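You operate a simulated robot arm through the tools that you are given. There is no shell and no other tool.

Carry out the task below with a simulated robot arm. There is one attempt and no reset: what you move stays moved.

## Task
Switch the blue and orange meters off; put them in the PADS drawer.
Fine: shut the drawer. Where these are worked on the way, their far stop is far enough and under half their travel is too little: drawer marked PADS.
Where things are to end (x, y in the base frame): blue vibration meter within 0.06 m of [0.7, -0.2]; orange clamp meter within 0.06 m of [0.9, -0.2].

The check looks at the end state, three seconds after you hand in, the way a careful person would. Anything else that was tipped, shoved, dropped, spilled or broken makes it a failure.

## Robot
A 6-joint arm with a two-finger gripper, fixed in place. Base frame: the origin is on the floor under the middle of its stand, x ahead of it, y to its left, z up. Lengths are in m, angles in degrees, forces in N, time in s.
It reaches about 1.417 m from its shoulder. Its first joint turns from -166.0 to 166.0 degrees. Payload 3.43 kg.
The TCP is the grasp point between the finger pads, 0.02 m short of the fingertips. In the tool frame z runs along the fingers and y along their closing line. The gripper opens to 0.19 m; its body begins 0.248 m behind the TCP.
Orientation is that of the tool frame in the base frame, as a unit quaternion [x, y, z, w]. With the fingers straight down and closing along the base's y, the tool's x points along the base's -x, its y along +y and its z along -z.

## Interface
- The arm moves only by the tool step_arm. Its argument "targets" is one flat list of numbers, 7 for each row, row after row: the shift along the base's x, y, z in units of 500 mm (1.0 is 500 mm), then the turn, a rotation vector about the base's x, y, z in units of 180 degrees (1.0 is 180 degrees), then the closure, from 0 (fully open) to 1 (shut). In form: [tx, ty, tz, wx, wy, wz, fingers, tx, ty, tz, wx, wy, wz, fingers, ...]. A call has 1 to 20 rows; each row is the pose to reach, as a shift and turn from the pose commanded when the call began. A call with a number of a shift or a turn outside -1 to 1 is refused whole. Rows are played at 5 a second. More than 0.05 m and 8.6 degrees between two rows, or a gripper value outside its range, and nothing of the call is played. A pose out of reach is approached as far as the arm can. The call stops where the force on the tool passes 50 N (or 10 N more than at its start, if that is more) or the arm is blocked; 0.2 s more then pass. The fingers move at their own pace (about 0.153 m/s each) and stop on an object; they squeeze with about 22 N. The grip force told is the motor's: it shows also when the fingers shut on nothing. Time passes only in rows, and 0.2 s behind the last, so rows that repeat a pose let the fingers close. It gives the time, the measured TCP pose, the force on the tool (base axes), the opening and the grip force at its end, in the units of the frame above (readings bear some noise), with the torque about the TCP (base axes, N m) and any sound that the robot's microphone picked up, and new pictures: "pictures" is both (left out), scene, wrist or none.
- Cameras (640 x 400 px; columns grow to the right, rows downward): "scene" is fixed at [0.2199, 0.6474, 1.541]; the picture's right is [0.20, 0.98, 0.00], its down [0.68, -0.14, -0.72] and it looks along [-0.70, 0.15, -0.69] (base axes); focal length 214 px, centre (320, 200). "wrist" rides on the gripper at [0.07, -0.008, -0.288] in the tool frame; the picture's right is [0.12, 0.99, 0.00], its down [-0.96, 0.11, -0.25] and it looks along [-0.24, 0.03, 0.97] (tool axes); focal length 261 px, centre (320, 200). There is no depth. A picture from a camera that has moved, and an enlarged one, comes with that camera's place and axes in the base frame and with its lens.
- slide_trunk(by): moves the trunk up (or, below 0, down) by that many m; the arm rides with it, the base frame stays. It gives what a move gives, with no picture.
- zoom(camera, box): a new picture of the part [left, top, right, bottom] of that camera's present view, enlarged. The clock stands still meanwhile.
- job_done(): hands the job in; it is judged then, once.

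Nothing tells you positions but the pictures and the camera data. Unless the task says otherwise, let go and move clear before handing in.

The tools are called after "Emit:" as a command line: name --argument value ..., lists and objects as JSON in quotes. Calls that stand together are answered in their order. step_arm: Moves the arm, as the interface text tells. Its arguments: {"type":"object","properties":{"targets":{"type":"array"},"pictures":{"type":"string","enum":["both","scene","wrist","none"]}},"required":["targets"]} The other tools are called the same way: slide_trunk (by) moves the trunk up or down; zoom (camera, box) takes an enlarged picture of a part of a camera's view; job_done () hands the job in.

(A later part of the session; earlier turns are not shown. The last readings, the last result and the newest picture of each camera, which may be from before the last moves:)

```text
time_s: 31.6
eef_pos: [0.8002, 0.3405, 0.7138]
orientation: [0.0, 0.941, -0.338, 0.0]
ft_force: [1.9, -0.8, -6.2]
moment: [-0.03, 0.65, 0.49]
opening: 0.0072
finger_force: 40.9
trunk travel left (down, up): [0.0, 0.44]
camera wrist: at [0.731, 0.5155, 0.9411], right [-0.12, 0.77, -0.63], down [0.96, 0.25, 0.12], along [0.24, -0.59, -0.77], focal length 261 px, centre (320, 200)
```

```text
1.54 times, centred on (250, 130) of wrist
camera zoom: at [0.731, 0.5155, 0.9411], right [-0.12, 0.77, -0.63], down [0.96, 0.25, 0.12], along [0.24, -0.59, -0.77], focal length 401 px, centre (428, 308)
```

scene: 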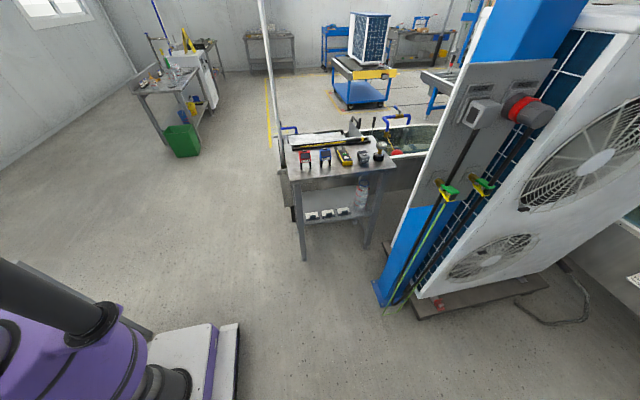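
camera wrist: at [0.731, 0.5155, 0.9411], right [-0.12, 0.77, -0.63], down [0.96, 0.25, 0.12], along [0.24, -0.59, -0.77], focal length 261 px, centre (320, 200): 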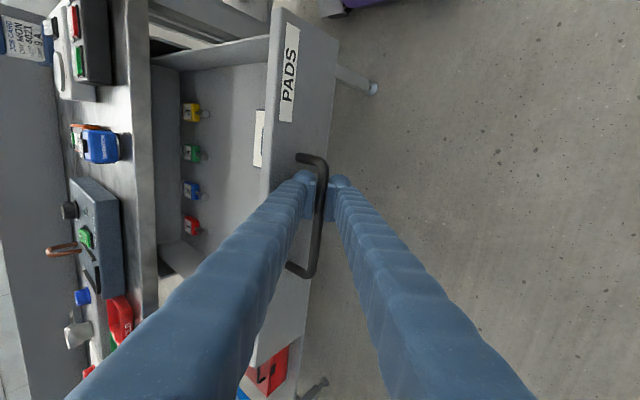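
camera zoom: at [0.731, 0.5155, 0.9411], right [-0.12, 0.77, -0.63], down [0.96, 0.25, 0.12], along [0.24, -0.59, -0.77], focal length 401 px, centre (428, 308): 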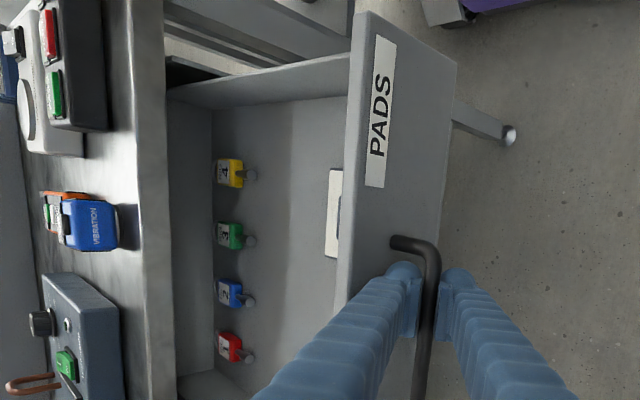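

The drawer is now open about 0.295 m, past the padlocks at its back. I can see four padlocks near the back wall and a white card near the front-left, and I must not disturb any of them. I'll release the bar slightly and back out along the finger direction while reducing the tilt.

Emit:
step_arm --targets '[0, 0, 0, 0, 0, 0, 0.935, 0, 0.019, 0.023, 0.011, 0, 0, 0.935, 0, 0.038, 0.046, 0.028, 0, 0, 0.9, 0, 0.057, 0.069, 0.05, 0, 0, 0.9, 0, 0.07, 0.11, 0.078, 0, 0, 0.9, 0, 0.07, 0.19, 0.11, 0, 0, 0.8, 0, 0.04, 0.28, 0.15, 0, 0, 0.6]' --pictures "wrist"

```text
time_s: 33.2
eef_pos: [0.7995, 0.3625, 0.8536]
orientation: [0.0, 0.994, -0.109, 0.001]
ft_force: [0.5, 2.0, -0.2]
moment: [-0.37, 0.01, 0.01]
opening: 0.0762
finger_force: 0.1
trunk travel left (down, up): [0.0, 0.44]
camera wrist: at [0.7296, 0.4144, 1.1358], right [-0.12, 0.97, -0.21], down [0.96, 0.17, 0.22], along [0.24, -0.18, -0.95], focal length 261 px, centre (320, 200)
```

wrist: 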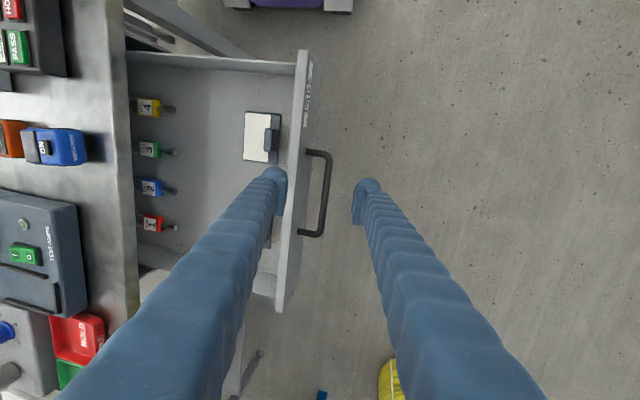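

The drawer stayed open. I'll straighten the gripper and get a top view of the drawer interior and bench edge.

Emit:
step_arm --targets '[0, 0, 0.09, 0.02, 0, 0, 0.4, 0, -0.02, 0.18, 0.04, 0, 0, 0.2, 0, -0.1, 0.22, 0.0695, 0, 0, 0, 0, -0.19, 0.24, 0.0695, 0, 0, 0, 0, -0.28, 0.26, 0.0695, 0, 0, 0, 0, -0.37, 0.28, 0.0695, 0, 0, 0, 0, -0.44, 0.3, 0.0695, 0, 0, 0]' --pictures "wrist"

Emit:
zoom --camera "wrist" --box '[220, 80, 440, 290]'

```text
time_s: 34.8
eef_pos: [0.8008, 0.1399, 1.0033]
orientation: [0.0, 1.0, 0.001, 0.001]
ft_force: [-0.4, -0.7, 0.0]
moment: [-0.06, -0.02, -0.01]
opening: 0.1899
finger_force: 0.1
trunk travel left (down, up): [0.0, 0.44]
camera wrist: at [0.7308, 0.1297, 1.2915], right [-0.12, 0.99, 0.0], down [0.96, 0.12, 0.25], along [0.25, 0.03, -0.97], focal length 261 px, centre (320, 200)
```

wrist: 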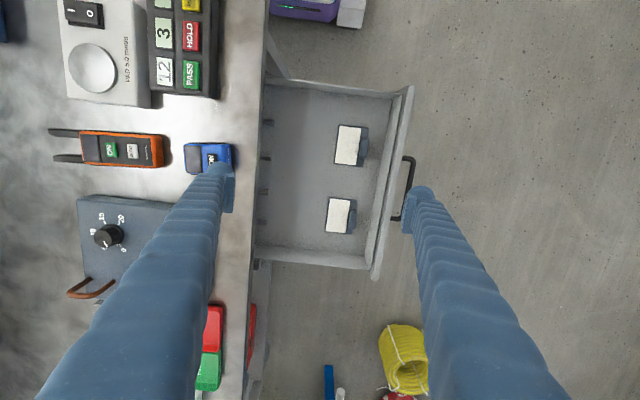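

```text
1.90 times, centred on (330, 185) of wrist
camera zoom: at [0.7308, 0.1297, 1.2915], right [-0.12, 0.99, 0.0], down [0.96, 0.12, 0.25], along [0.25, 0.03, -0.97], focal length 496 px, centre (301, 229)
```

zoom: 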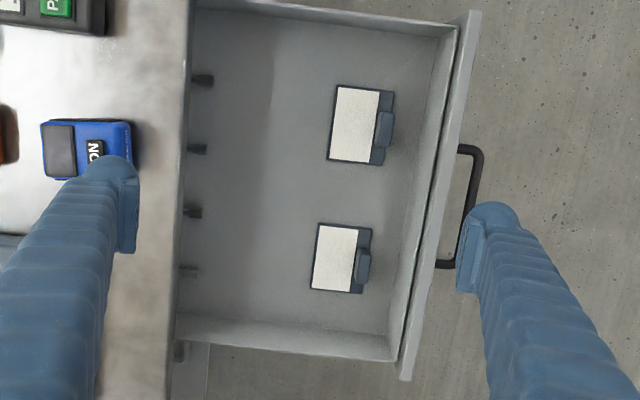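

From above, the drawer shows two white clips near the front (y ≈ 0.168–0.24) and the padlock keys reaching y ≈ 0.026 at the back. That leaves a free band around y ≈ 0.097, which is −0.2 once shut. I'll pick up blue first, so I'm turning the gripper to close along x and hovering over it.

Emit:
step_arm --targets '[-0.001, -0.037, -0.009, 0, 0, -0.0435, 0.6, -0.002, -0.073, -0.018, 0, 0, -0.087, 0.6, -0.004, -0.11, -0.027, 0, 0, -0.13, 0.6, -0.005, -0.147, -0.036, 0, 0, -0.174, 0.6, -0.006, -0.184, -0.045, 0, 0, -0.217, 0.6, -0.007, -0.22, -0.055, 0, 0, -0.261, 0.6, -0.009, -0.257, -0.064, 0, 0, -0.304, 0.6, -0.01, -0.294, -0.073, 0, 0, -0.348, 0.6, -0.011, -0.33, -0.082, 0, 0, -0.391, 0.6, -0.012, -0.367, -0.091, 0, 0, -0.435, 0.6, -0.0136, -0.404, -0.1, 0, 0, -0.478, 0.6]' --pictures "wrist"

Emit:
zoom --camera "wrist" --box '[220, 80, 420, 280]'

```text
time_s: 37.2
eef_pos: [0.7925, -0.0618, 0.9535]
orientation: [0.683, 0.73, 0.001, 0.0]
ft_force: [-0.8, 1.5, 0.7]
moment: [-0.07, -0.01, 0.02]
opening: 0.0761
finger_force: 0.1
trunk travel left (down, up): [0.0, 0.44]
camera wrist: at [0.7805, 0.0072, 1.2415], right [0.98, 0.18, 0.0], down [0.18, -0.95, 0.25], along [0.05, -0.24, -0.97], focal length 261 px, centre (320, 200)
```

wrist: 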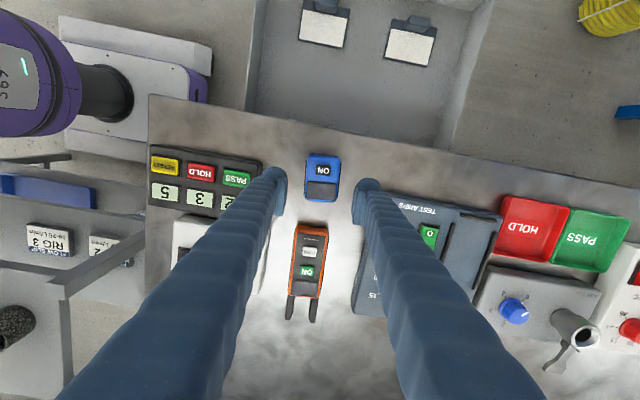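

```text
2.00 times, centred on (320, 180) of wrist
camera zoom: at [0.7805, 0.0072, 1.2415], right [0.98, 0.18, 0.0], down [0.18, -0.95, 0.25], along [0.05, -0.24, -0.97], focal length 521 px, centre (320, 240)
```

zoom: 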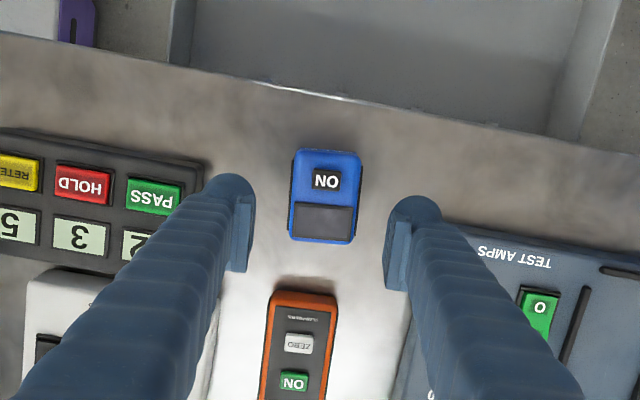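

Blue's centre is near (0.796, −0.058) and there is clearance on both sides. I'll descend with about 6.6 cm of opening, watching the force.

Emit:
step_arm --targets '[0.006, 0.007, 0, 0, 0, 0.008, 0.65, 0.006, 0.007, -0.08, 0, 0, 0.008, 0.65, 0.006, 0.007, -0.16, 0, 0, 0.008, 0.65, 0.006, 0.007, -0.23, 0, 0, 0.008, 0.65, 0.006, 0.007, -0.256, 0, 0, 0.008, 0.65]' --pictures "wrist"

Emit:
zoom --camera "wrist" --box '[220, 80, 420, 280]'

```text
time_s: 38.4
eef_pos: [0.7964, -0.058, 0.8241]
orientation: [0.673, 0.739, 0.0, 0.0]
ft_force: [-0.8, 0.1, -0.6]
moment: [0.0, 0.0, -0.01]
opening: 0.0666
finger_force: 0.0
trunk travel left (down, up): [0.0, 0.44]
camera wrist: at [0.7821, 0.0104, 1.1124], right [0.98, 0.21, 0.0], down [0.2, -0.95, 0.25], along [0.05, -0.24, -0.97], focal length 261 px, centre (320, 200)
```

wrist: 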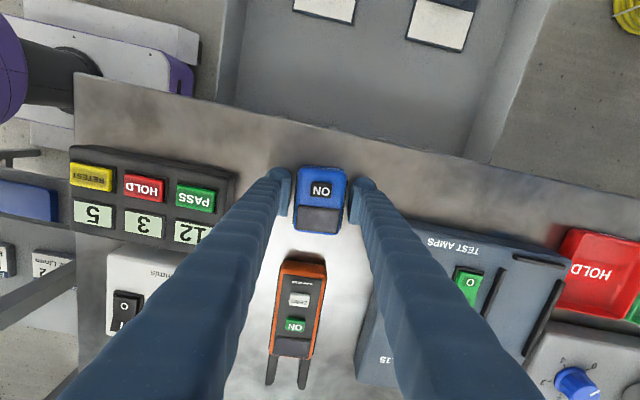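

```text
2.00 times, centred on (320, 180) of wrist
camera zoom: at [0.7821, 0.0104, 1.1124], right [0.98, 0.21, 0.0], down [0.2, -0.95, 0.25], along [0.05, -0.24, -0.97], focal length 521 px, centre (320, 240)
```

zoom: 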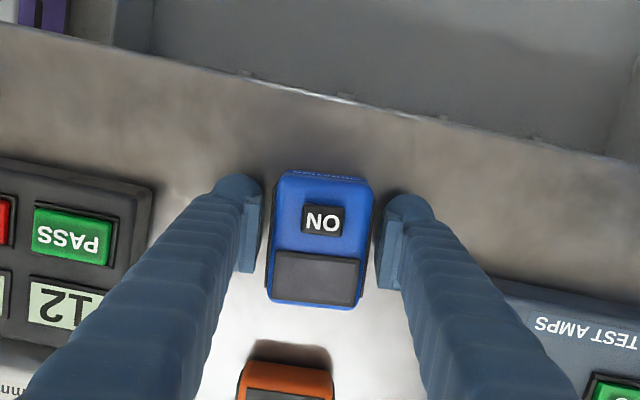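

Well centred, so I'm closing the fingers on blue.

Emit:
step_arm --targets '[0, 0, 0, 0, 0, 0, 0.8, 0, 0, 0, 0, 0, 0, 1, 0, 0, 0, 0, 0, 0, 1]' --pictures "none"

```text
time_s: 39.2
eef_pos: [0.7958, -0.0577, 0.8256]
orientation: [0.673, 0.739, 0.001, 0.0]
ft_force: [-1.8, 1.0, 1.6]
moment: [-0.04, 0.0, 0.01]
opening: 0.0511
finger_force: 21.1
trunk travel left (down, up): [0.0, 0.44]
```

Blue is held (opening 5.1 cm, 21 N). I'll lift, carry it above the drawer at about (0.71, 0.097), and take a picture.

Emit:
step_arm --targets '[0, 0, 0.08, 0, 0, 0, 1, 0, 0, 0.17, 0, 0, 0, 1, -0.043, 0.078, 0.19, 0, 0, -0.008, 1, -0.086, 0.155, 0.19, 0, 0, -0.016, 1, -0.129, 0.232, 0.19, 0, 0, -0.024, 1, -0.172, 0.31, 0.19, 0, 0, -0.03, 1, -0.172, 0.31, 0.19, 0, 0, -0.03, 1]' --pictures "wrist"

Emit:
zoom --camera "wrist" --box '[200, 60, 440, 280]'

```text
time_s: 40.8
eef_pos: [0.7098, 0.0984, 0.9201]
orientation: [0.707, 0.707, 0.0, 0.001]
ft_force: [-0.3, 0.1, -3.1]
moment: [-0.04, -0.06, 0.0]
opening: 0.0514
finger_force: 22.3
trunk travel left (down, up): [0.0, 0.44]
camera wrist: at [0.7017, 0.1669, 1.2077], right [0.99, 0.12, 0.0], down [0.11, -0.96, 0.25], along [0.03, -0.25, -0.97], focal length 261 px, centre (320, 200)
```

wrist: 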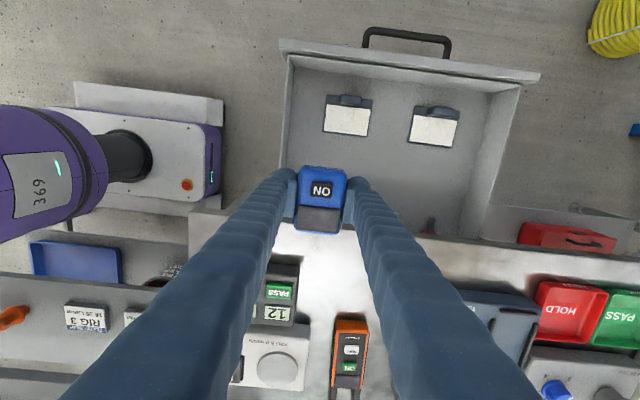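

```text
1.82 times, centred on (320, 170) of wrist
camera zoom: at [0.7017, 0.1669, 1.2077], right [0.99, 0.12, 0.0], down [0.11, -0.96, 0.25], along [0.03, -0.25, -0.97], focal length 474 px, centre (320, 254)
```

zoom: 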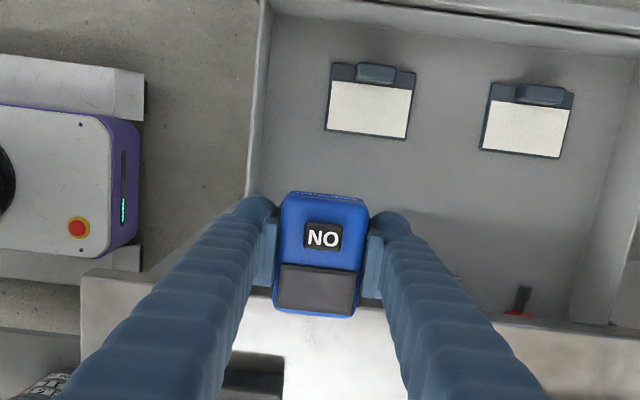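

Blue is level in the grip. The drawer's left wall is at x ≈ 0.645, so I'll aim for x ≈ 0.73 to leave finger clearance, and lower it to just above the floor.

Emit:
step_arm --targets '[0.04, 0, 0, 0, 0, 0, 1, 0.04, 0, -0.09, 0, 0, 0, 1, 0.04, 0, -0.18, 0, 0, 0, 1, 0.04, 0, -0.27, 0, 0, 0, 1, 0.04, 0, -0.34, 0, 0, 0, 1]' --pictures "wrist"

Emit:
zoom --camera "wrist" --box '[200, 60, 440, 280]'

```text
time_s: 42.0
eef_pos: [0.7306, 0.097, 0.7504]
orientation: [0.707, 0.707, 0.0, 0.0]
ft_force: [0.1, 0.0, -4.5]
moment: [0.04, -0.01, -0.01]
opening: 0.0512
finger_force: 22.3
trunk travel left (down, up): [0.0, 0.44]
camera wrist: at [0.7219, 0.1663, 1.038], right [0.99, 0.12, 0.0], down [0.11, -0.96, 0.25], along [0.03, -0.25, -0.97], focal length 261 px, centre (320, 200)
```

wrist: 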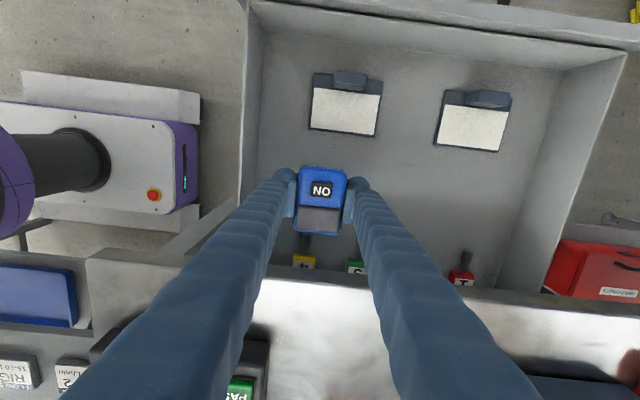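

```text
1.82 times, centred on (320, 170) of wrist
camera zoom: at [0.7219, 0.1663, 1.038], right [0.99, 0.12, 0.0], down [0.11, -0.96, 0.25], along [0.03, -0.25, -0.97], focal length 474 px, centre (320, 254)
```

zoom: 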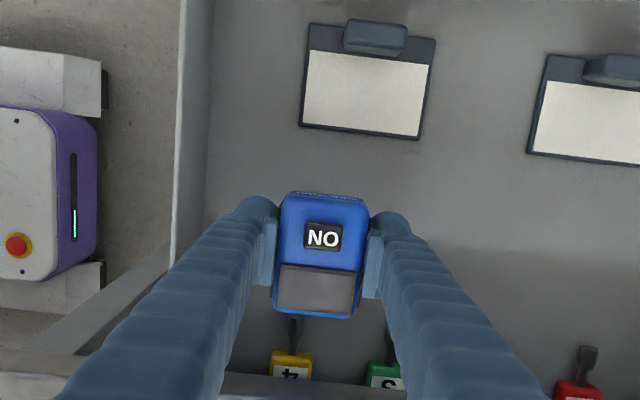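

Clearances look good. I'll lower in small steps until the meter touches the drawer floor.

Emit:
step_arm --targets '[0, 0, -0.01, 0, 0, 0, 1, 0, 0, -0.02, 0, 0, 0, 1, 0, 0, -0.03, 0, 0, 0, 1]' --pictures "none"

```text
time_s: 42.8
eef_pos: [0.7293, 0.0965, 0.7349]
orientation: [0.708, 0.707, 0.0, -0.001]
ft_force: [-0.6, 0.0, -4.3]
moment: [-0.01, -0.01, -0.02]
opening: 0.051
finger_force: 22.7
trunk travel left (down, up): [0.0, 0.44]
```

Emit:
step_arm --targets '[0, 0, -0.006, 0, 0, 0, 1, 0, 0, -0.012, 0, 0, 0, 1, 0, 0, -0.018, 0, 0, 0, 1]' --pictures "none"

```text
time_s: 43.6
eef_pos: [0.7298, 0.0967, 0.727]
orientation: [0.708, 0.706, 0.001, 0.0]
ft_force: [0.3, -0.3, -3.5]
moment: [0.03, -0.03, -0.02]
opening: 0.0514
finger_force: 22.1
trunk travel left (down, up): [0.0, 0.44]
```

Emit:
step_arm --targets '[0, 0, -0.006, 0, 0, 0, 1, 0, 0, -0.012, 0, 0, 0, 1]' --pictures "none"

```text
time_s: 44.2
eef_pos: [0.7302, 0.0974, 0.7197]
orientation: [0.707, 0.707, -0.001, 0.001]
ft_force: [-0.3, 0.7, -4.0]
moment: [-0.04, -0.01, 0.0]
opening: 0.0513
finger_force: 21.8
trunk travel left (down, up): [0.0, 0.44]
```

Emit:
step_arm --targets '[0, 0, -0.005, 0, 0, 0, 1, 0, 0, -0.01, 0, 0, 0, 1]' --pictures "none"

```text
time_s: 44.8
eef_pos: [0.7295, 0.0959, 0.716]
orientation: [0.707, 0.707, 0.0, -0.001]
ft_force: [-0.2, -0.6, -3.9]
moment: [0.02, 0.04, -0.01]
opening: 0.051
finger_force: 21.7
trunk travel left (down, up): [0.0, 0.44]
```

Emit:
step_arm --targets '[0, 0, -0.005, 0, 0, 0, 1, 0, 0, -0.01, 0, 0, 0, 1]' --pictures "wrist"

Emit:
zoom --camera "wrist" --box '[200, 60, 440, 280]'

```text
time_s: 45.4
eef_pos: [0.7296, 0.0969, 0.7104]
orientation: [0.708, 0.707, 0.0, 0.0]
ft_force: [-0.3, 0.2, -3.4]
moment: [0.0, 0.01, 0.0]
opening: 0.0511
finger_force: 22.0
trunk travel left (down, up): [0.0, 0.44]
camera wrist: at [0.7221, 0.1667, 0.9979], right [0.99, 0.12, 0.0], down [0.11, -0.96, 0.25], along [0.03, -0.25, -0.97], focal length 261 px, centre (320, 200)
```

wrist: 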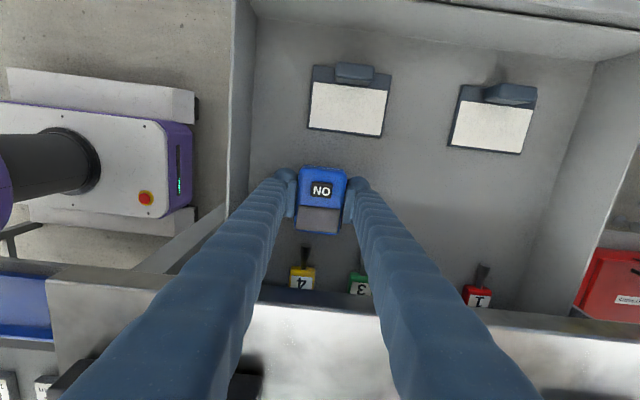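

```text
1.82 times, centred on (320, 170) of wrist
camera zoom: at [0.7221, 0.1667, 0.9979], right [0.99, 0.12, 0.0], down [0.11, -0.96, 0.25], along [0.03, -0.25, -0.97], focal length 474 px, centre (320, 254)
```

zoom: 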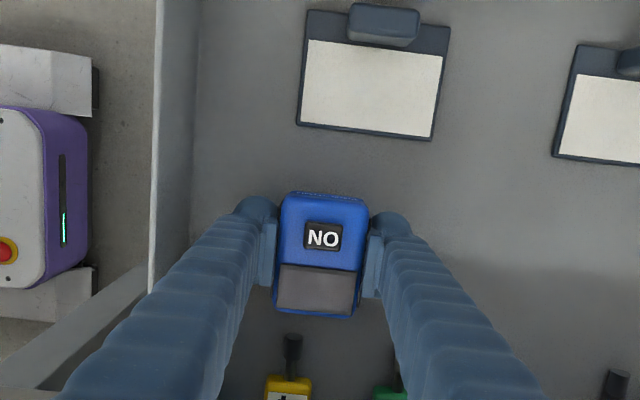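

No contact yet; the floor is a bit lower than I estimated. I'll continue down in small steps.

Emit:
step_arm --targets '[0, 0, -0.005, 0, 0, 0, 1, 0, 0, -0.01, 0, 0, 0, 1, 0, 0, -0.014, 0, 0, 0, 1]' --pictures "none"

```text
time_s: 46.2
eef_pos: [0.7297, 0.0984, 0.7037]
orientation: [0.707, 0.707, 0.001, -0.001]
ft_force: [-0.4, 0.8, -3.8]
moment: [0.0, 0.01, 0.01]
opening: 0.0513
finger_force: 22.0
trunk travel left (down, up): [0.0, 0.44]
```

Emit:
step_arm --targets '[0, 0, -0.005, 0, 0, 0, 1, 0, 0, -0.01, 0, 0, 0, 1]' --pictures "none"

```text
time_s: 46.8
eef_pos: [0.7299, 0.0976, 0.7017]
orientation: [0.707, 0.707, 0.002, 0.001]
ft_force: [-3.5, 0.8, 19.1]
moment: [-0.1, 0.52, 0.02]
opening: 0.0512
finger_force: 21.8
trunk travel left (down, up): [0.0, 0.44]
```

Contact with the floor at TCP z ≈ 0.702. I'll ease up 1 mm, open modestly, and lift straight out.

Emit:
step_arm --targets '[0, 0, 0.003, 0, 0, 0, 1, 0, 0, 0.003, 0, 0, 0, 0.67, 0, 0, 0.003, 0, 0, 0, 0.67, 0, 0, 0.03, 0, 0, 0, 0.67, 0, 0, 0.1, 0, 0, 0, 0.67, 0, 0, 0.19, 0, 0, 0, 0.67, 0, 0, 0.28, 0, 0, 0, 0.67, 0, 0, 0.37, 0, 0, 0, 0.67]' --pictures "wrist"

Emit:
zoom --camera "wrist" --box '[200, 60, 440, 280]'

```text
time_s: 48.6
eef_pos: [0.7305, 0.0955, 0.8852]
orientation: [0.707, 0.707, 0.0, 0.0]
ft_force: [0.3, -0.3, -0.8]
moment: [-0.01, 0.03, -0.05]
opening: 0.0625
finger_force: 0.1
trunk travel left (down, up): [0.0, 0.44]
camera wrist: at [0.7222, 0.1659, 1.172], right [0.99, 0.12, 0.0], down [0.11, -0.96, 0.25], along [0.03, -0.25, -0.97], focal length 261 px, centre (320, 200)
```

wrist: 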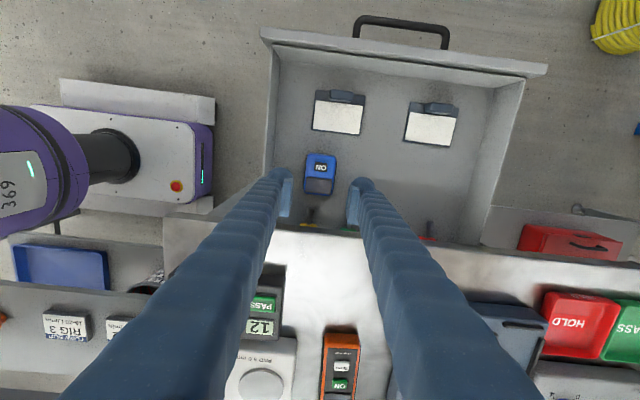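

```text
1.82 times, centred on (320, 170) of wrist
camera zoom: at [0.7222, 0.1659, 1.172], right [0.99, 0.12, 0.0], down [0.11, -0.96, 0.25], along [0.03, -0.25, -0.97], focal length 474 px, centre (320, 254)
```

zoom: 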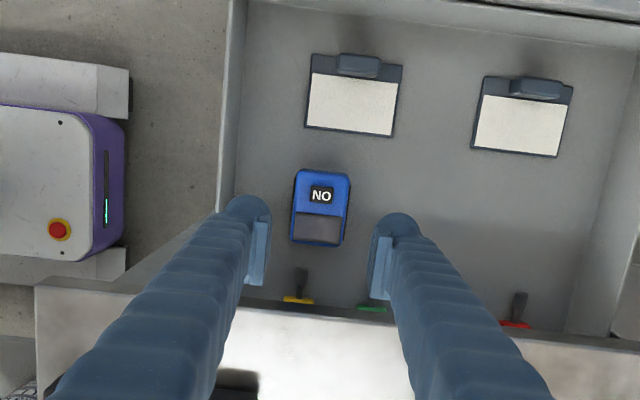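

Blue is in the drawer at about (0.731, 0.099), which becomes y ≈ −0.197 once shut. Now I'll move over the orange meter for a close look.

Emit:
step_arm --targets '[0.01, -0.04, 0.08, 0, 0, 0, 0.6, 0.035, -0.12, 0.1, 0, 0, 0.005, 0.6, 0.06, -0.2, 0.1, 0, 0, 0.01, 0.6, 0.085, -0.28, 0.1, 0, 0, 0.015, 0.6, 0.11, -0.36, 0.1, 0, 0, 0.02, 0.6, 0.125, -0.42, 0.1, 0, 0, 0.025, 0.6, 0.14, -0.471, 0.1, 0, 0, 0.025, 0.6]' --pictures "wrist"

Emit:
zoom --camera "wrist" --box '[220, 100, 420, 300]'

```text
time_s: 50.2
eef_pos: [0.8004, -0.1371, 0.9354]
orientation: [0.679, 0.734, 0.0, 0.0]
ft_force: [0.2, -0.3, -0.6]
moment: [-0.07, -0.03, 0.0]
opening: 0.0761
finger_force: 0.2
trunk travel left (down, up): [0.0, 0.44]
camera wrist: at [0.7869, -0.069, 1.2224], right [0.98, 0.2, 0.0], down [0.19, -0.95, 0.25], along [0.05, -0.24, -0.97], focal length 261 px, centre (320, 200)
```

wrist: 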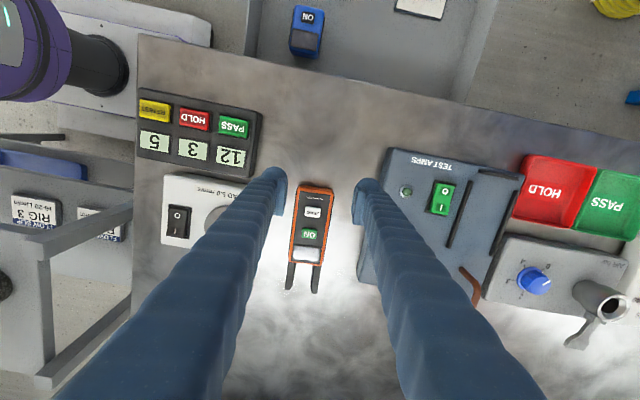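

```text
2.00 times, centred on (320, 200) of wrist
camera zoom: at [0.7869, -0.069, 1.2224], right [0.98, 0.2, 0.0], down [0.19, -0.95, 0.25], along [0.05, -0.24, -0.97], focal length 521 px, centre (320, 200)
```

zoom: 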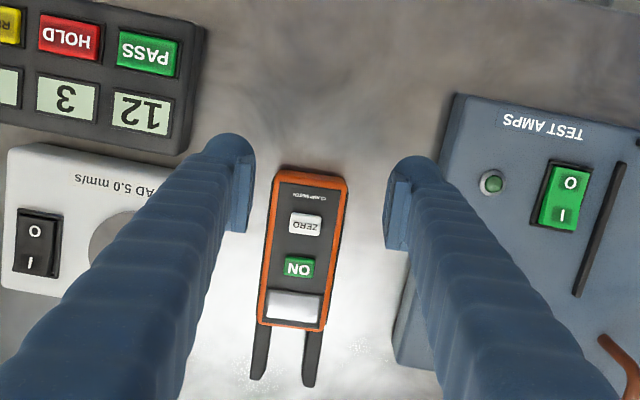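

Orange's rear end is at about (0.796, −0.150), and the PAD box sits only about 4 cm from its −x side up to y ≈ −0.169. I'll pinch its rear end first, clear of the PAD box, and slide it about 6 cm towards +y for a proper grasp.

Emit:
step_arm --targets '[-0.009, -0.025, 0, 0, 0, -0.005, 0.65, -0.009, -0.025, -0.08, 0, 0, -0.005, 0.65, -0.009, -0.025, -0.16, 0, 0, -0.005, 0.65]' --pictures "wrist"

Emit:
zoom --camera "wrist" --box '[220, 100, 420, 300]'

```text
time_s: 51.0
eef_pos: [0.796, -0.1515, 0.8543]
orientation: [0.685, 0.729, 0.0, -0.001]
ft_force: [0.0, 0.3, -0.2]
moment: [-0.01, 0.0, 0.01]
opening: 0.0663
finger_force: 0.1
trunk travel left (down, up): [0.0, 0.44]
camera wrist: at [0.7835, -0.082, 1.1404], right [0.98, 0.18, 0.0], down [0.18, -0.95, 0.25], along [0.04, -0.24, -0.97], focal length 261 px, centre (320, 200)
```

wrist: 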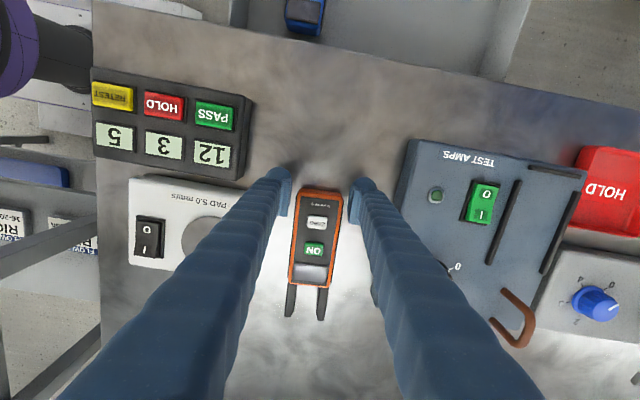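

```text
2.00 times, centred on (320, 200) of wrist
camera zoom: at [0.7835, -0.082, 1.1404], right [0.98, 0.18, 0.0], down [0.18, -0.95, 0.25], along [0.04, -0.24, -0.97], focal length 521 px, centre (320, 200)
```

zoom: 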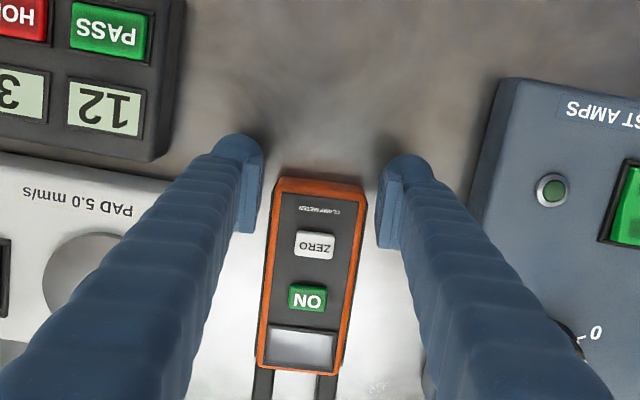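

Clearance to the PAD box corner looks fine. I'll descend to pinch height and close.

Emit:
step_arm --targets '[0, 0, -0.04, 0, 0, 0, 0.65, 0, 0, -0.07, 0, 0, 0, 0.65, 0, 0, -0.084, 0, 0, 0, 0.65, 0, 0, -0.084, 0, 0, 0, 0.65]' --pictures "wrist"

Emit:
zoom --camera "wrist" --box '[220, 100, 420, 300]'

```text
time_s: 51.9
eef_pos: [0.7974, -0.1511, 0.8191]
orientation: [0.685, 0.728, 0.003, 0.003]
ft_force: [-5.4, 4.6, 19.2]
moment: [0.03, 0.97, -0.16]
opening: 0.0705
finger_force: 3.7
trunk travel left (down, up): [0.0, 0.44]
stopped in row 4: the force on the tool passed its limit at 53 N (the readings are from after the stop); the commanded pose is now the measured one
camera wrist: at [0.7824, -0.0816, 1.1063], right [0.98, 0.18, 0.01], down [0.17, -0.95, 0.25], along [0.05, -0.24, -0.97], focal length 261 px, centre (320, 200)
```

wrist: 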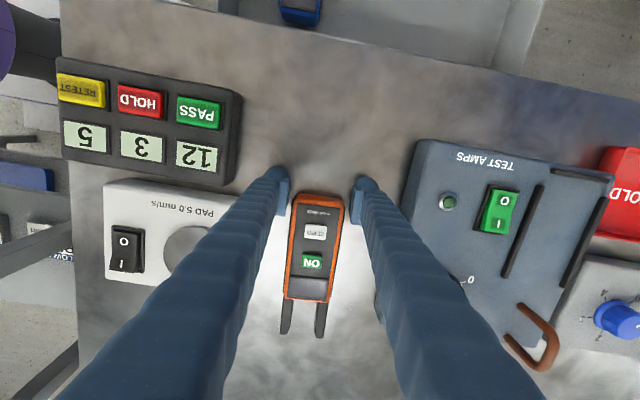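

```text
2.00 times, centred on (320, 200) of wrist
camera zoom: at [0.7824, -0.0816, 1.1063], right [0.98, 0.18, 0.01], down [0.17, -0.95, 0.25], along [0.05, -0.24, -0.97], focal length 521 px, centre (320, 200)
```

zoom: 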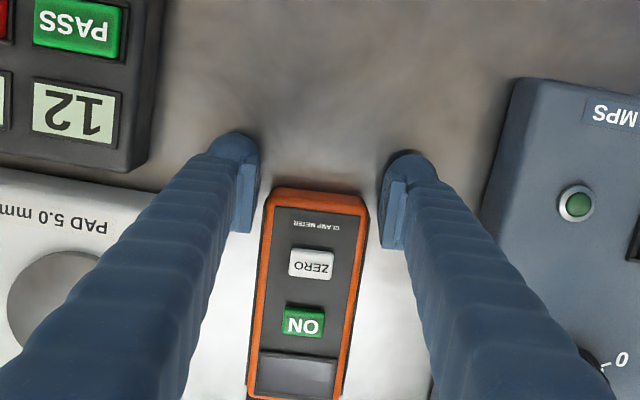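

The −x finger touched something (moment shows contact on that side), so the descent stopped at z ≈ 0.819. I'll back up and inspect before trying again.

Emit:
step_arm --targets '[0, 0, 0.06, 0, 0, 0, 0.65, 0, 0, 0.14, 0, 0, 0, 0.5, 0, 0, 0.232, 0, 0, 0, 0.2]' --pictures "wrist"

Emit:
zoom --camera "wrist" --box '[120, 60, 420, 320]'

```text
time_s: 52.7
eef_pos: [0.798, -0.1515, 0.9339]
orientation: [0.684, 0.729, 0.002, 0.004]
ft_force: [0.1, 0.4, -0.6]
moment: [0.02, 0.0, 0.01]
opening: 0.152
finger_force: 0.0
trunk travel left (down, up): [0.0, 0.44]
camera wrist: at [0.7845, -0.0823, 1.2209], right [0.98, 0.18, 0.01], down [0.17, -0.95, 0.25], along [0.05, -0.24, -0.97], focal length 261 px, centre (320, 200)
```

wrist: 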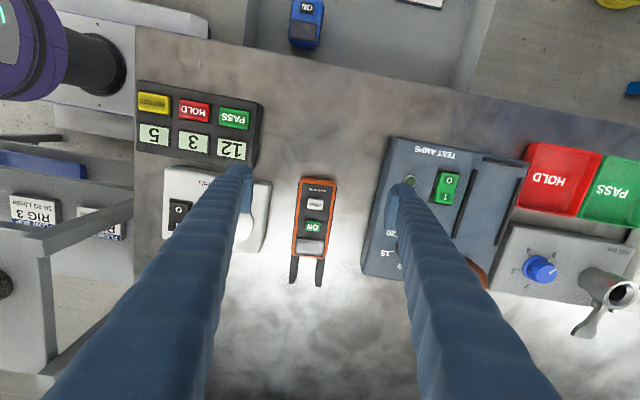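

```text
1.54 times, centred on (270, 190) of wrist
camera zoom: at [0.7845, -0.0823, 1.2209], right [0.98, 0.18, 0.01], down [0.17, -0.95, 0.25], along [0.05, -0.24, -0.97], focal length 401 px, centre (397, 215)
```

zoom: 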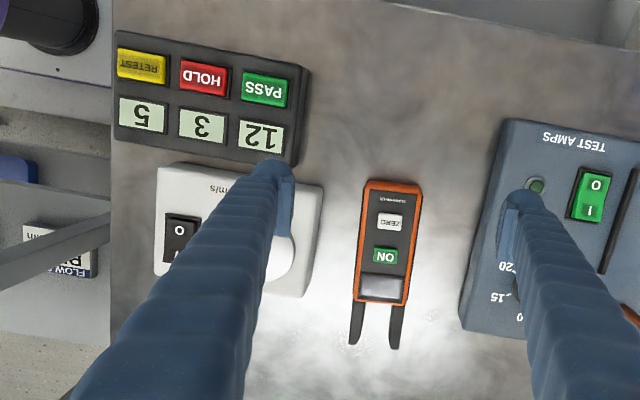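

The gripper opening was pushed wider, so the pad had landed on orange's protruding black side strip; nothing else looks displaced. I'll retry with a wider opening (about 8.5 cm), centred at x ≈ 0.795.

Emit:
step_arm --targets '[-0.006, 0, 0, 0.0008, 0.0027, 0, 0.553, -0.006, 0, -0.08, 0.0008, 0.0027, 0, 0.553, -0.006, 0, -0.15, 0.0008, 0.0027, 0, 0.553]' --pictures "wrist"

Emit:
zoom --camera "wrist" --box '[220, 100, 420, 300]'

```text
time_s: 53.5
eef_pos: [0.797, -0.1513, 0.8567]
orientation: [0.685, 0.729, -0.001, -0.001]
ft_force: [-0.2, 0.5, -0.2]
moment: [-0.01, 0.02, 0.0]
opening: 0.085
finger_force: 0.1
trunk travel left (down, up): [0.0, 0.44]
camera wrist: at [0.7847, -0.0823, 1.1445], right [0.98, 0.18, 0.0], down [0.18, -0.95, 0.25], along [0.04, -0.24, -0.97], focal length 261 px, centre (320, 200)
```

wrist: 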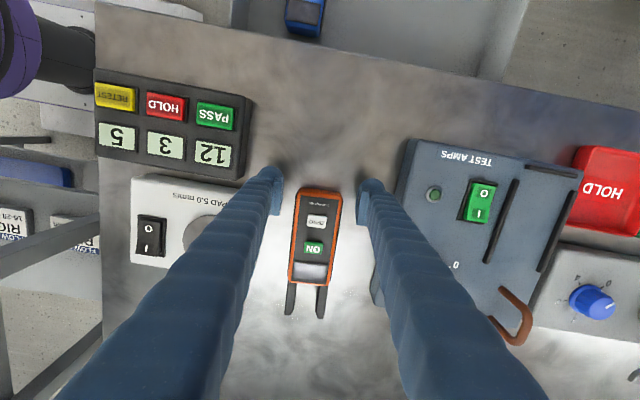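

```text
2.00 times, centred on (320, 200) of wrist
camera zoom: at [0.7847, -0.0823, 1.1445], right [0.98, 0.18, 0.0], down [0.18, -0.95, 0.25], along [0.04, -0.24, -0.97], focal length 521 px, centre (320, 200)
```

zoom: 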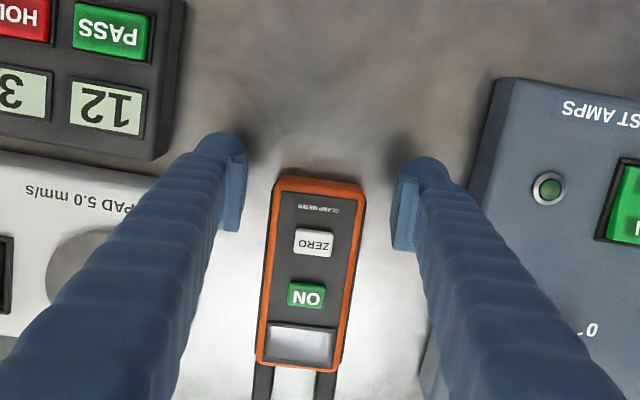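

Emit:
step_arm --targets '[-0.001, 0.003, -0.03, 0, 0, 0, 0.553, -0.001, 0.003, -0.05, 0, 0, 0, 0.553, -0.001, 0.003, -0.064, 0, 0, 0, 0.553, -0.001, 0.003, -0.074, 0, 0, 0, 0.553]' --pictures "none"

```text
time_s: 54.5
eef_pos: [0.7945, -0.1497, 0.8207]
orientation: [0.684, 0.729, 0.0, -0.001]
ft_force: [-0.1, 2.9, 0.4]
moment: [-0.01, 0.02, -0.31]
opening: 0.0845
finger_force: 0.1
trunk travel left (down, up): [0.0, 0.44]
```

A slight sideways force suggests the −x finger is brushing something at its −y side. I'll shift 5 mm towards +y and re-check.

Emit:
step_arm --targets '[0, 0.01, 0, 0, 0, 0, 0.553]' --pictures "wrist"

Emit:
zoom --camera "wrist" --box '[120, 100, 420, 300]'

```text
time_s: 54.9
eef_pos: [0.7941, -0.1441, 0.8218]
orientation: [0.684, 0.729, 0.0, -0.001]
ft_force: [0.0, 0.1, 0.1]
moment: [0.03, 0.01, 0.0]
opening: 0.0848
finger_force: 0.1
trunk travel left (down, up): [0.0, 0.44]
camera wrist: at [0.7833, -0.0764, 1.1082], right [0.98, 0.18, 0.0], down [0.18, -0.95, 0.25], along [0.04, -0.24, -0.97], focal length 261 px, centre (320, 200)
```

wrist: 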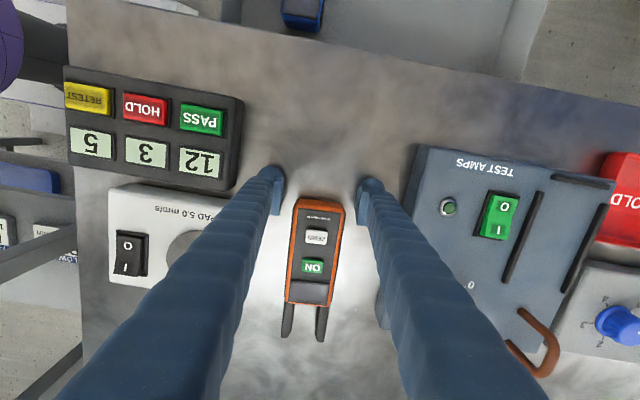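

```text
2.00 times, centred on (270, 200) of wrist
camera zoom: at [0.7833, -0.0764, 1.1082], right [0.98, 0.18, 0.0], down [0.18, -0.95, 0.25], along [0.04, -0.24, -0.97], focal length 521 px, centre (420, 200)
```

zoom: 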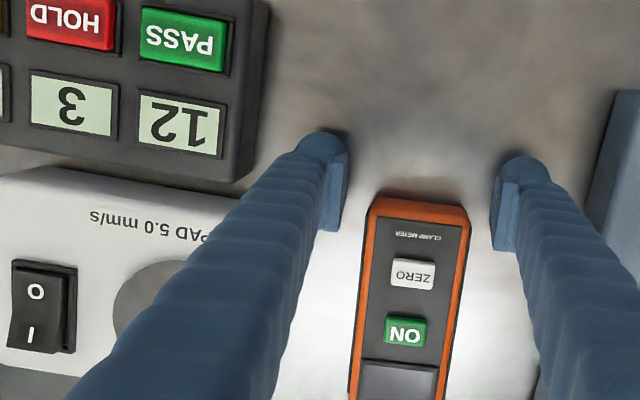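

The contact is gone at y = −0.144. I'll close here on orange's rear end (about 1 cm of overlap) and drag it gently.

Emit:
step_arm --targets '[0, 0, 0, 0, 0, 0, 0.7, 0, 0, 0, 0, 0, 0, 0.85, 0, 0, 0, 0, 0, 0, 1]' --pictures "wrist"

Emit:
zoom --camera "wrist" --box '[170, 100, 420, 300]'

```text
time_s: 55.7
eef_pos: [0.7951, -0.145, 0.8206]
orientation: [0.684, 0.729, 0.0, -0.001]
ft_force: [1.1, 0.9, -0.1]
moment: [0.01, -0.03, 0.1]
opening: 0.0573
finger_force: 22.0
trunk travel left (down, up): [0.0, 0.44]
camera wrist: at [0.7834, -0.0762, 1.1082], right [0.98, 0.18, 0.0], down [0.18, -0.95, 0.25], along [0.04, -0.24, -0.97], focal length 261 px, centre (320, 200)
```

wrist: 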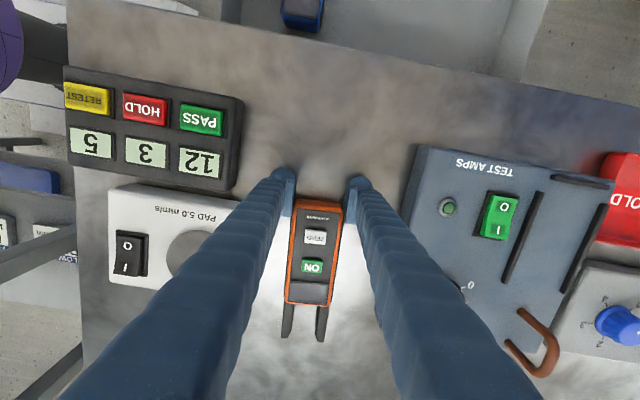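

```text
2.00 times, centred on (295, 200) of wrist
camera zoom: at [0.7834, -0.0762, 1.1082], right [0.98, 0.18, 0.0], down [0.18, -0.95, 0.25], along [0.04, -0.24, -0.97], focal length 521 px, centre (370, 200)
```

zoom: 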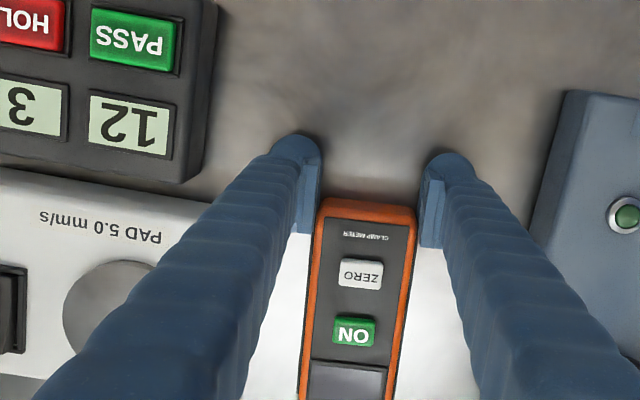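

Grip confirmed (5.7 cm wide). I'll drag it +6 cm in y along the bench surface.

Emit:
step_arm --targets '[-0.001, 0.03, 0, 0, 0, 0, 1, -0.002, 0.06, 0, 0, 0, 0, 1, -0.003, 0.09, 0, 0, 0, 0, 1, -0.004, 0.13, 0, 0, 0, 0, 1]' --pictures "wrist"

Emit:
zoom --camera "wrist" --box '[120, 100, 420, 300]'

```text
time_s: 56.7
eef_pos: [0.7926, -0.0796, 0.8199]
orientation: [0.685, 0.729, 0.0, -0.001]
ft_force: [1.2, 1.4, 1.2]
moment: [-0.29, 0.08, 0.11]
opening: 0.0572
finger_force: 22.1
trunk travel left (down, up): [0.0, 0.44]
camera wrist: at [0.7809, -0.0113, 1.1083], right [0.98, 0.18, 0.0], down [0.18, -0.95, 0.25], along [0.04, -0.24, -0.97], focal length 261 px, centre (320, 200)
```

wrist: 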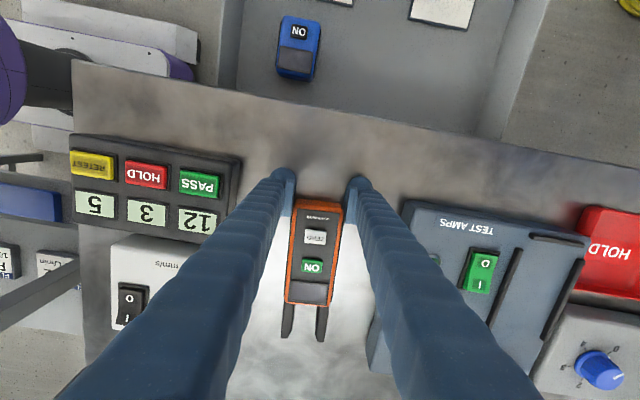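

```text
2.00 times, centred on (270, 200) of wrist
camera zoom: at [0.7809, -0.0113, 1.1083], right [0.98, 0.18, 0.0], down [0.18, -0.95, 0.25], along [0.04, -0.24, -0.97], focal length 521 px, centre (420, 200)
```

zoom: 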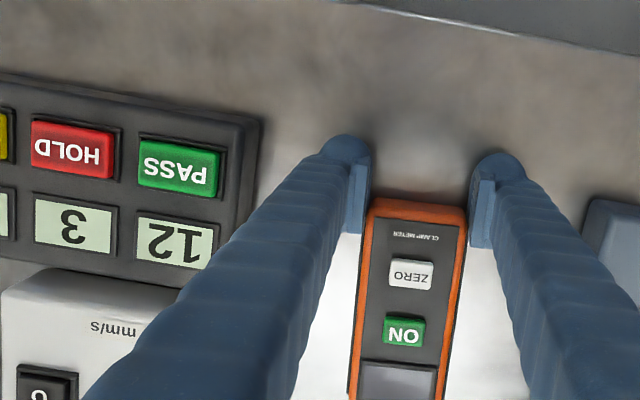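

Orange slid cleanly. I'll open slightly, slide the fingers 5 cm back along its sides to about 2 cm behind the body centre, and re-grip.

Emit:
step_arm --targets '[0, 0, 0, 0, 0, 0, 0.59, 0, 0, 0, 0, 0, 0, 0.59, 0.002, -0.033, 0, 0, 0, 0, 0.59, 0.004, -0.066, 0, 0, 0, 0, 0.59, 0.006, -0.098, 0, 0, 0, 0, 0.59]' --pictures "wrist"

Emit:
zoom --camera "wrist" --box '[170, 100, 420, 300]'

```text
time_s: 57.9
eef_pos: [0.7952, -0.1296, 0.8212]
orientation: [0.685, 0.729, -0.001, -0.002]
ft_force: [-1.1, 0.5, -0.1]
moment: [-0.05, 0.04, -0.03]
opening: 0.0777
finger_force: 0.0
trunk travel left (down, up): [0.0, 0.44]
camera wrist: at [0.7838, -0.0608, 1.1077], right [0.98, 0.18, 0.0], down [0.18, -0.95, 0.25], along [0.04, -0.24, -0.97], focal length 261 px, centre (320, 200)
```

wrist: 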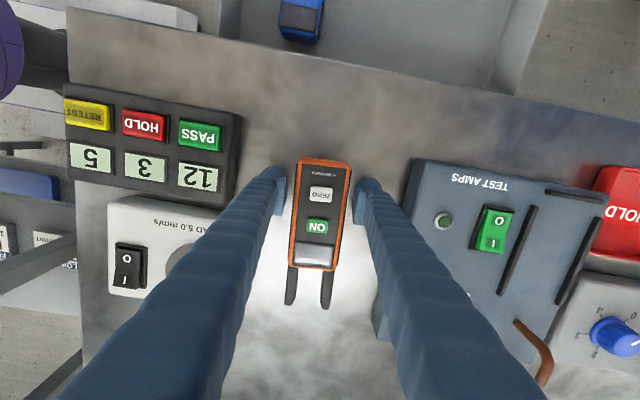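

```text
2.00 times, centred on (295, 200) of wrist
camera zoom: at [0.7838, -0.0608, 1.1077], right [0.98, 0.18, 0.0], down [0.18, -0.95, 0.25], along [0.04, -0.24, -0.97], focal length 521 px, centre (370, 200)
```

zoom: 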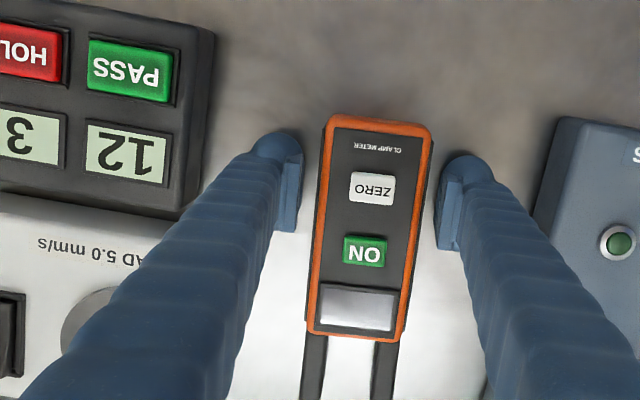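

Good position. I'm closing on orange and lifting it to clear height.

Emit:
step_arm --targets '[0, 0, -0.005, 0, 0, 0, 0.7, 0, 0, -0.005, 0, 0, 0, 0.9, 0, 0, -0.005, 0, 0, 0, 1, 0, 0, 0.02, 0, 0, 0, 1, 0, 0, 0.06, 0, 0, 0, 1]' --pictures "wrist"

```text
time_s: 59.1
eef_pos: [0.796, -0.128, 0.8509]
orientation: [0.685, 0.729, 0.0, -0.001]
ft_force: [0.6, 0.6, -2.8]
moment: [0.08, 0.03, -0.02]
opening: 0.057
finger_force: 21.6
trunk travel left (down, up): [0.0, 0.44]
camera wrist: at [0.7839, -0.0605, 1.1376], right [0.98, 0.18, 0.0], down [0.18, -0.95, 0.25], along [0.04, -0.24, -0.97], focal length 261 px, centre (320, 200)
```

wrist: 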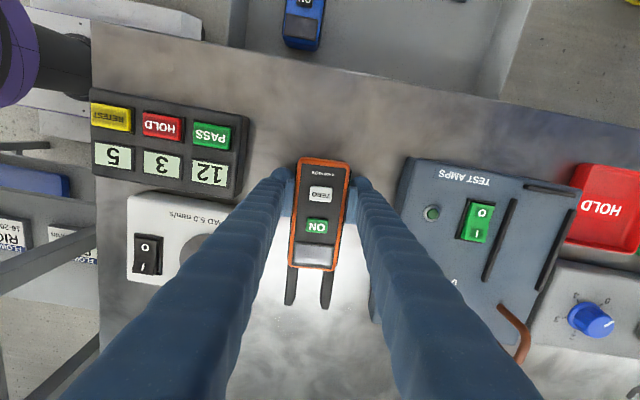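

Orange is held level and steady (about 3 N). I'll lift, rotate +86.5° so it lies along x with the jaws towards +x, and carry it over the drawer.

Emit:
step_arm --targets '[0, 0, 0.09, 0, 0, 0, 1, 0, 0, 0.18, 0, 0, 0, 1, 0, 0, 0.27, 0, 0, 0, 1, 0.008, 0.043, 0.298, 0, 0, 0.0437, 1, 0.016, 0.087, 0.298, 0, 0, 0.0874, 1, 0.024, 0.13, 0.298, 0, 0, 0.131, 1, 0.032, 0.173, 0.298, 0, 0, 0.175, 1, 0.04, 0.216, 0.298, 0, 0, 0.2185, 1, 0.048, 0.26, 0.298, 0, 0, 0.262, 1, 0.056, 0.303, 0.298, 0, 0, 0.306, 1, 0.064, 0.346, 0.298, 0, 0, 0.35, 1, 0.072, 0.39, 0.298, 0, 0, 0.393, 1, 0.08, 0.433, 0.298, 0, 0, 0.437, 1, 0.088, 0.476, 0.298, 0, 0, 0.4806, 1]' --pictures "wrist"

Emit:
zoom --camera "wrist" --box '[220, 80, 420, 300]'

```text
time_s: 62.1
eef_pos: [0.8401, 0.1096, 1.0005]
orientation: [-0.001, 1.0, 0.0, -0.001]
ft_force: [1.5, 0.0, -2.8]
moment: [0.02, 0.06, 0.02]
opening: 0.057
finger_force: 22.2
trunk travel left (down, up): [0.0, 0.44]
camera wrist: at [0.7709, 0.0999, 1.2875], right [-0.12, 0.99, 0.0], down [0.96, 0.12, 0.24], along [0.24, 0.03, -0.97], focal length 261 px, centre (320, 200)
```

wrist: 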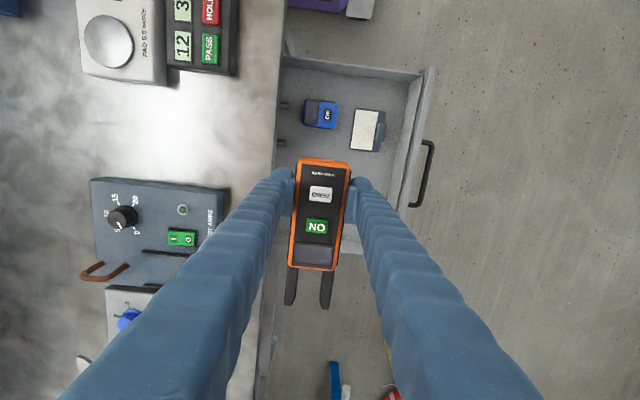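

```text
1.82 times, centred on (320, 190) of wrist
camera zoom: at [0.7709, 0.0999, 1.2875], right [-0.12, 0.99, 0.0], down [0.96, 0.12, 0.24], along [0.24, 0.03, -0.97], focal length 474 px, centre (320, 218)
```

zoom: 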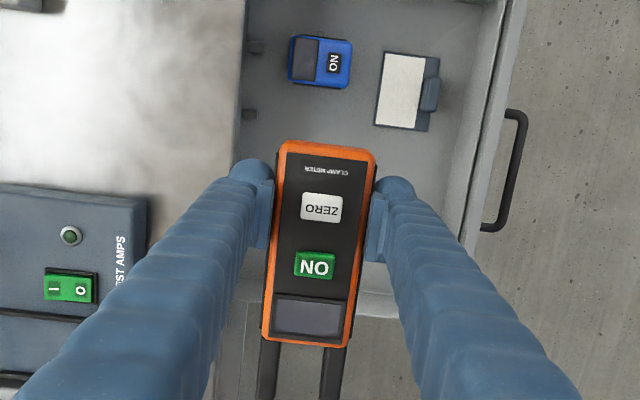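

Orange is aligned along x over the drawer. I'll lower it between the two clips to just above the floor and look.

Emit:
step_arm --targets '[0.006, 0, -0.09, 0, 0, 0, 1, 0.006, 0, -0.18, 0, 0, 0, 1, 0.006, 0, -0.27, 0, 0, 0, 1, 0.006, 0, -0.36, 0, 0, 0, 1, 0.006, 0, -0.44, 0, 0, 0, 1, 0.006, 0, -0.5, 0, 0, 0, 1]' --pictures "wrist"

Emit:
zoom --camera "wrist" --box '[200, 60, 440, 320]'

```text
time_s: 63.5
eef_pos: [0.8428, 0.1084, 0.749]
orientation: [0.0, 1.0, -0.001, -0.001]
ft_force: [0.2, -0.4, -3.9]
moment: [0.0, 0.1, 0.0]
opening: 0.0571
finger_force: 21.4
trunk travel left (down, up): [0.0, 0.44]
camera wrist: at [0.7744, 0.0986, 1.0357], right [-0.12, 0.99, 0.0], down [0.96, 0.12, 0.25], along [0.24, 0.03, -0.97], focal length 261 px, centre (320, 200)
```

wrist: 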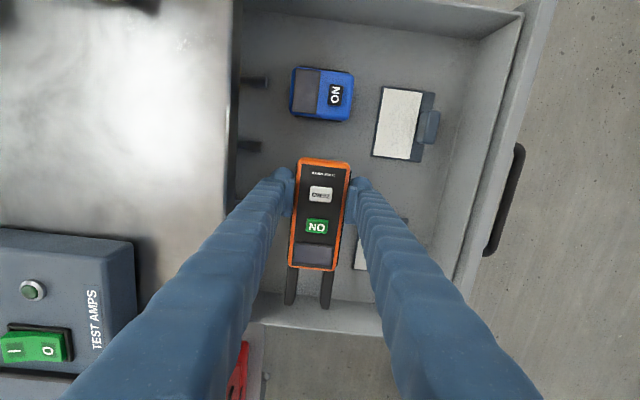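

```text
1.54 times, centred on (320, 190) of wrist
camera zoom: at [0.7744, 0.0986, 1.0357], right [-0.12, 0.99, 0.0], down [0.96, 0.12, 0.25], along [0.24, 0.03, -0.97], focal length 401 px, centre (320, 215)
```

zoom: 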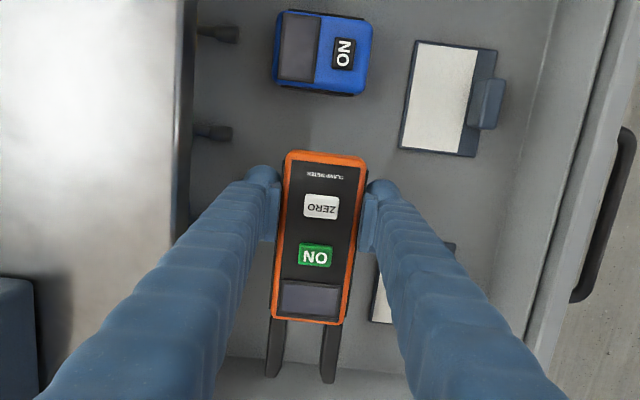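

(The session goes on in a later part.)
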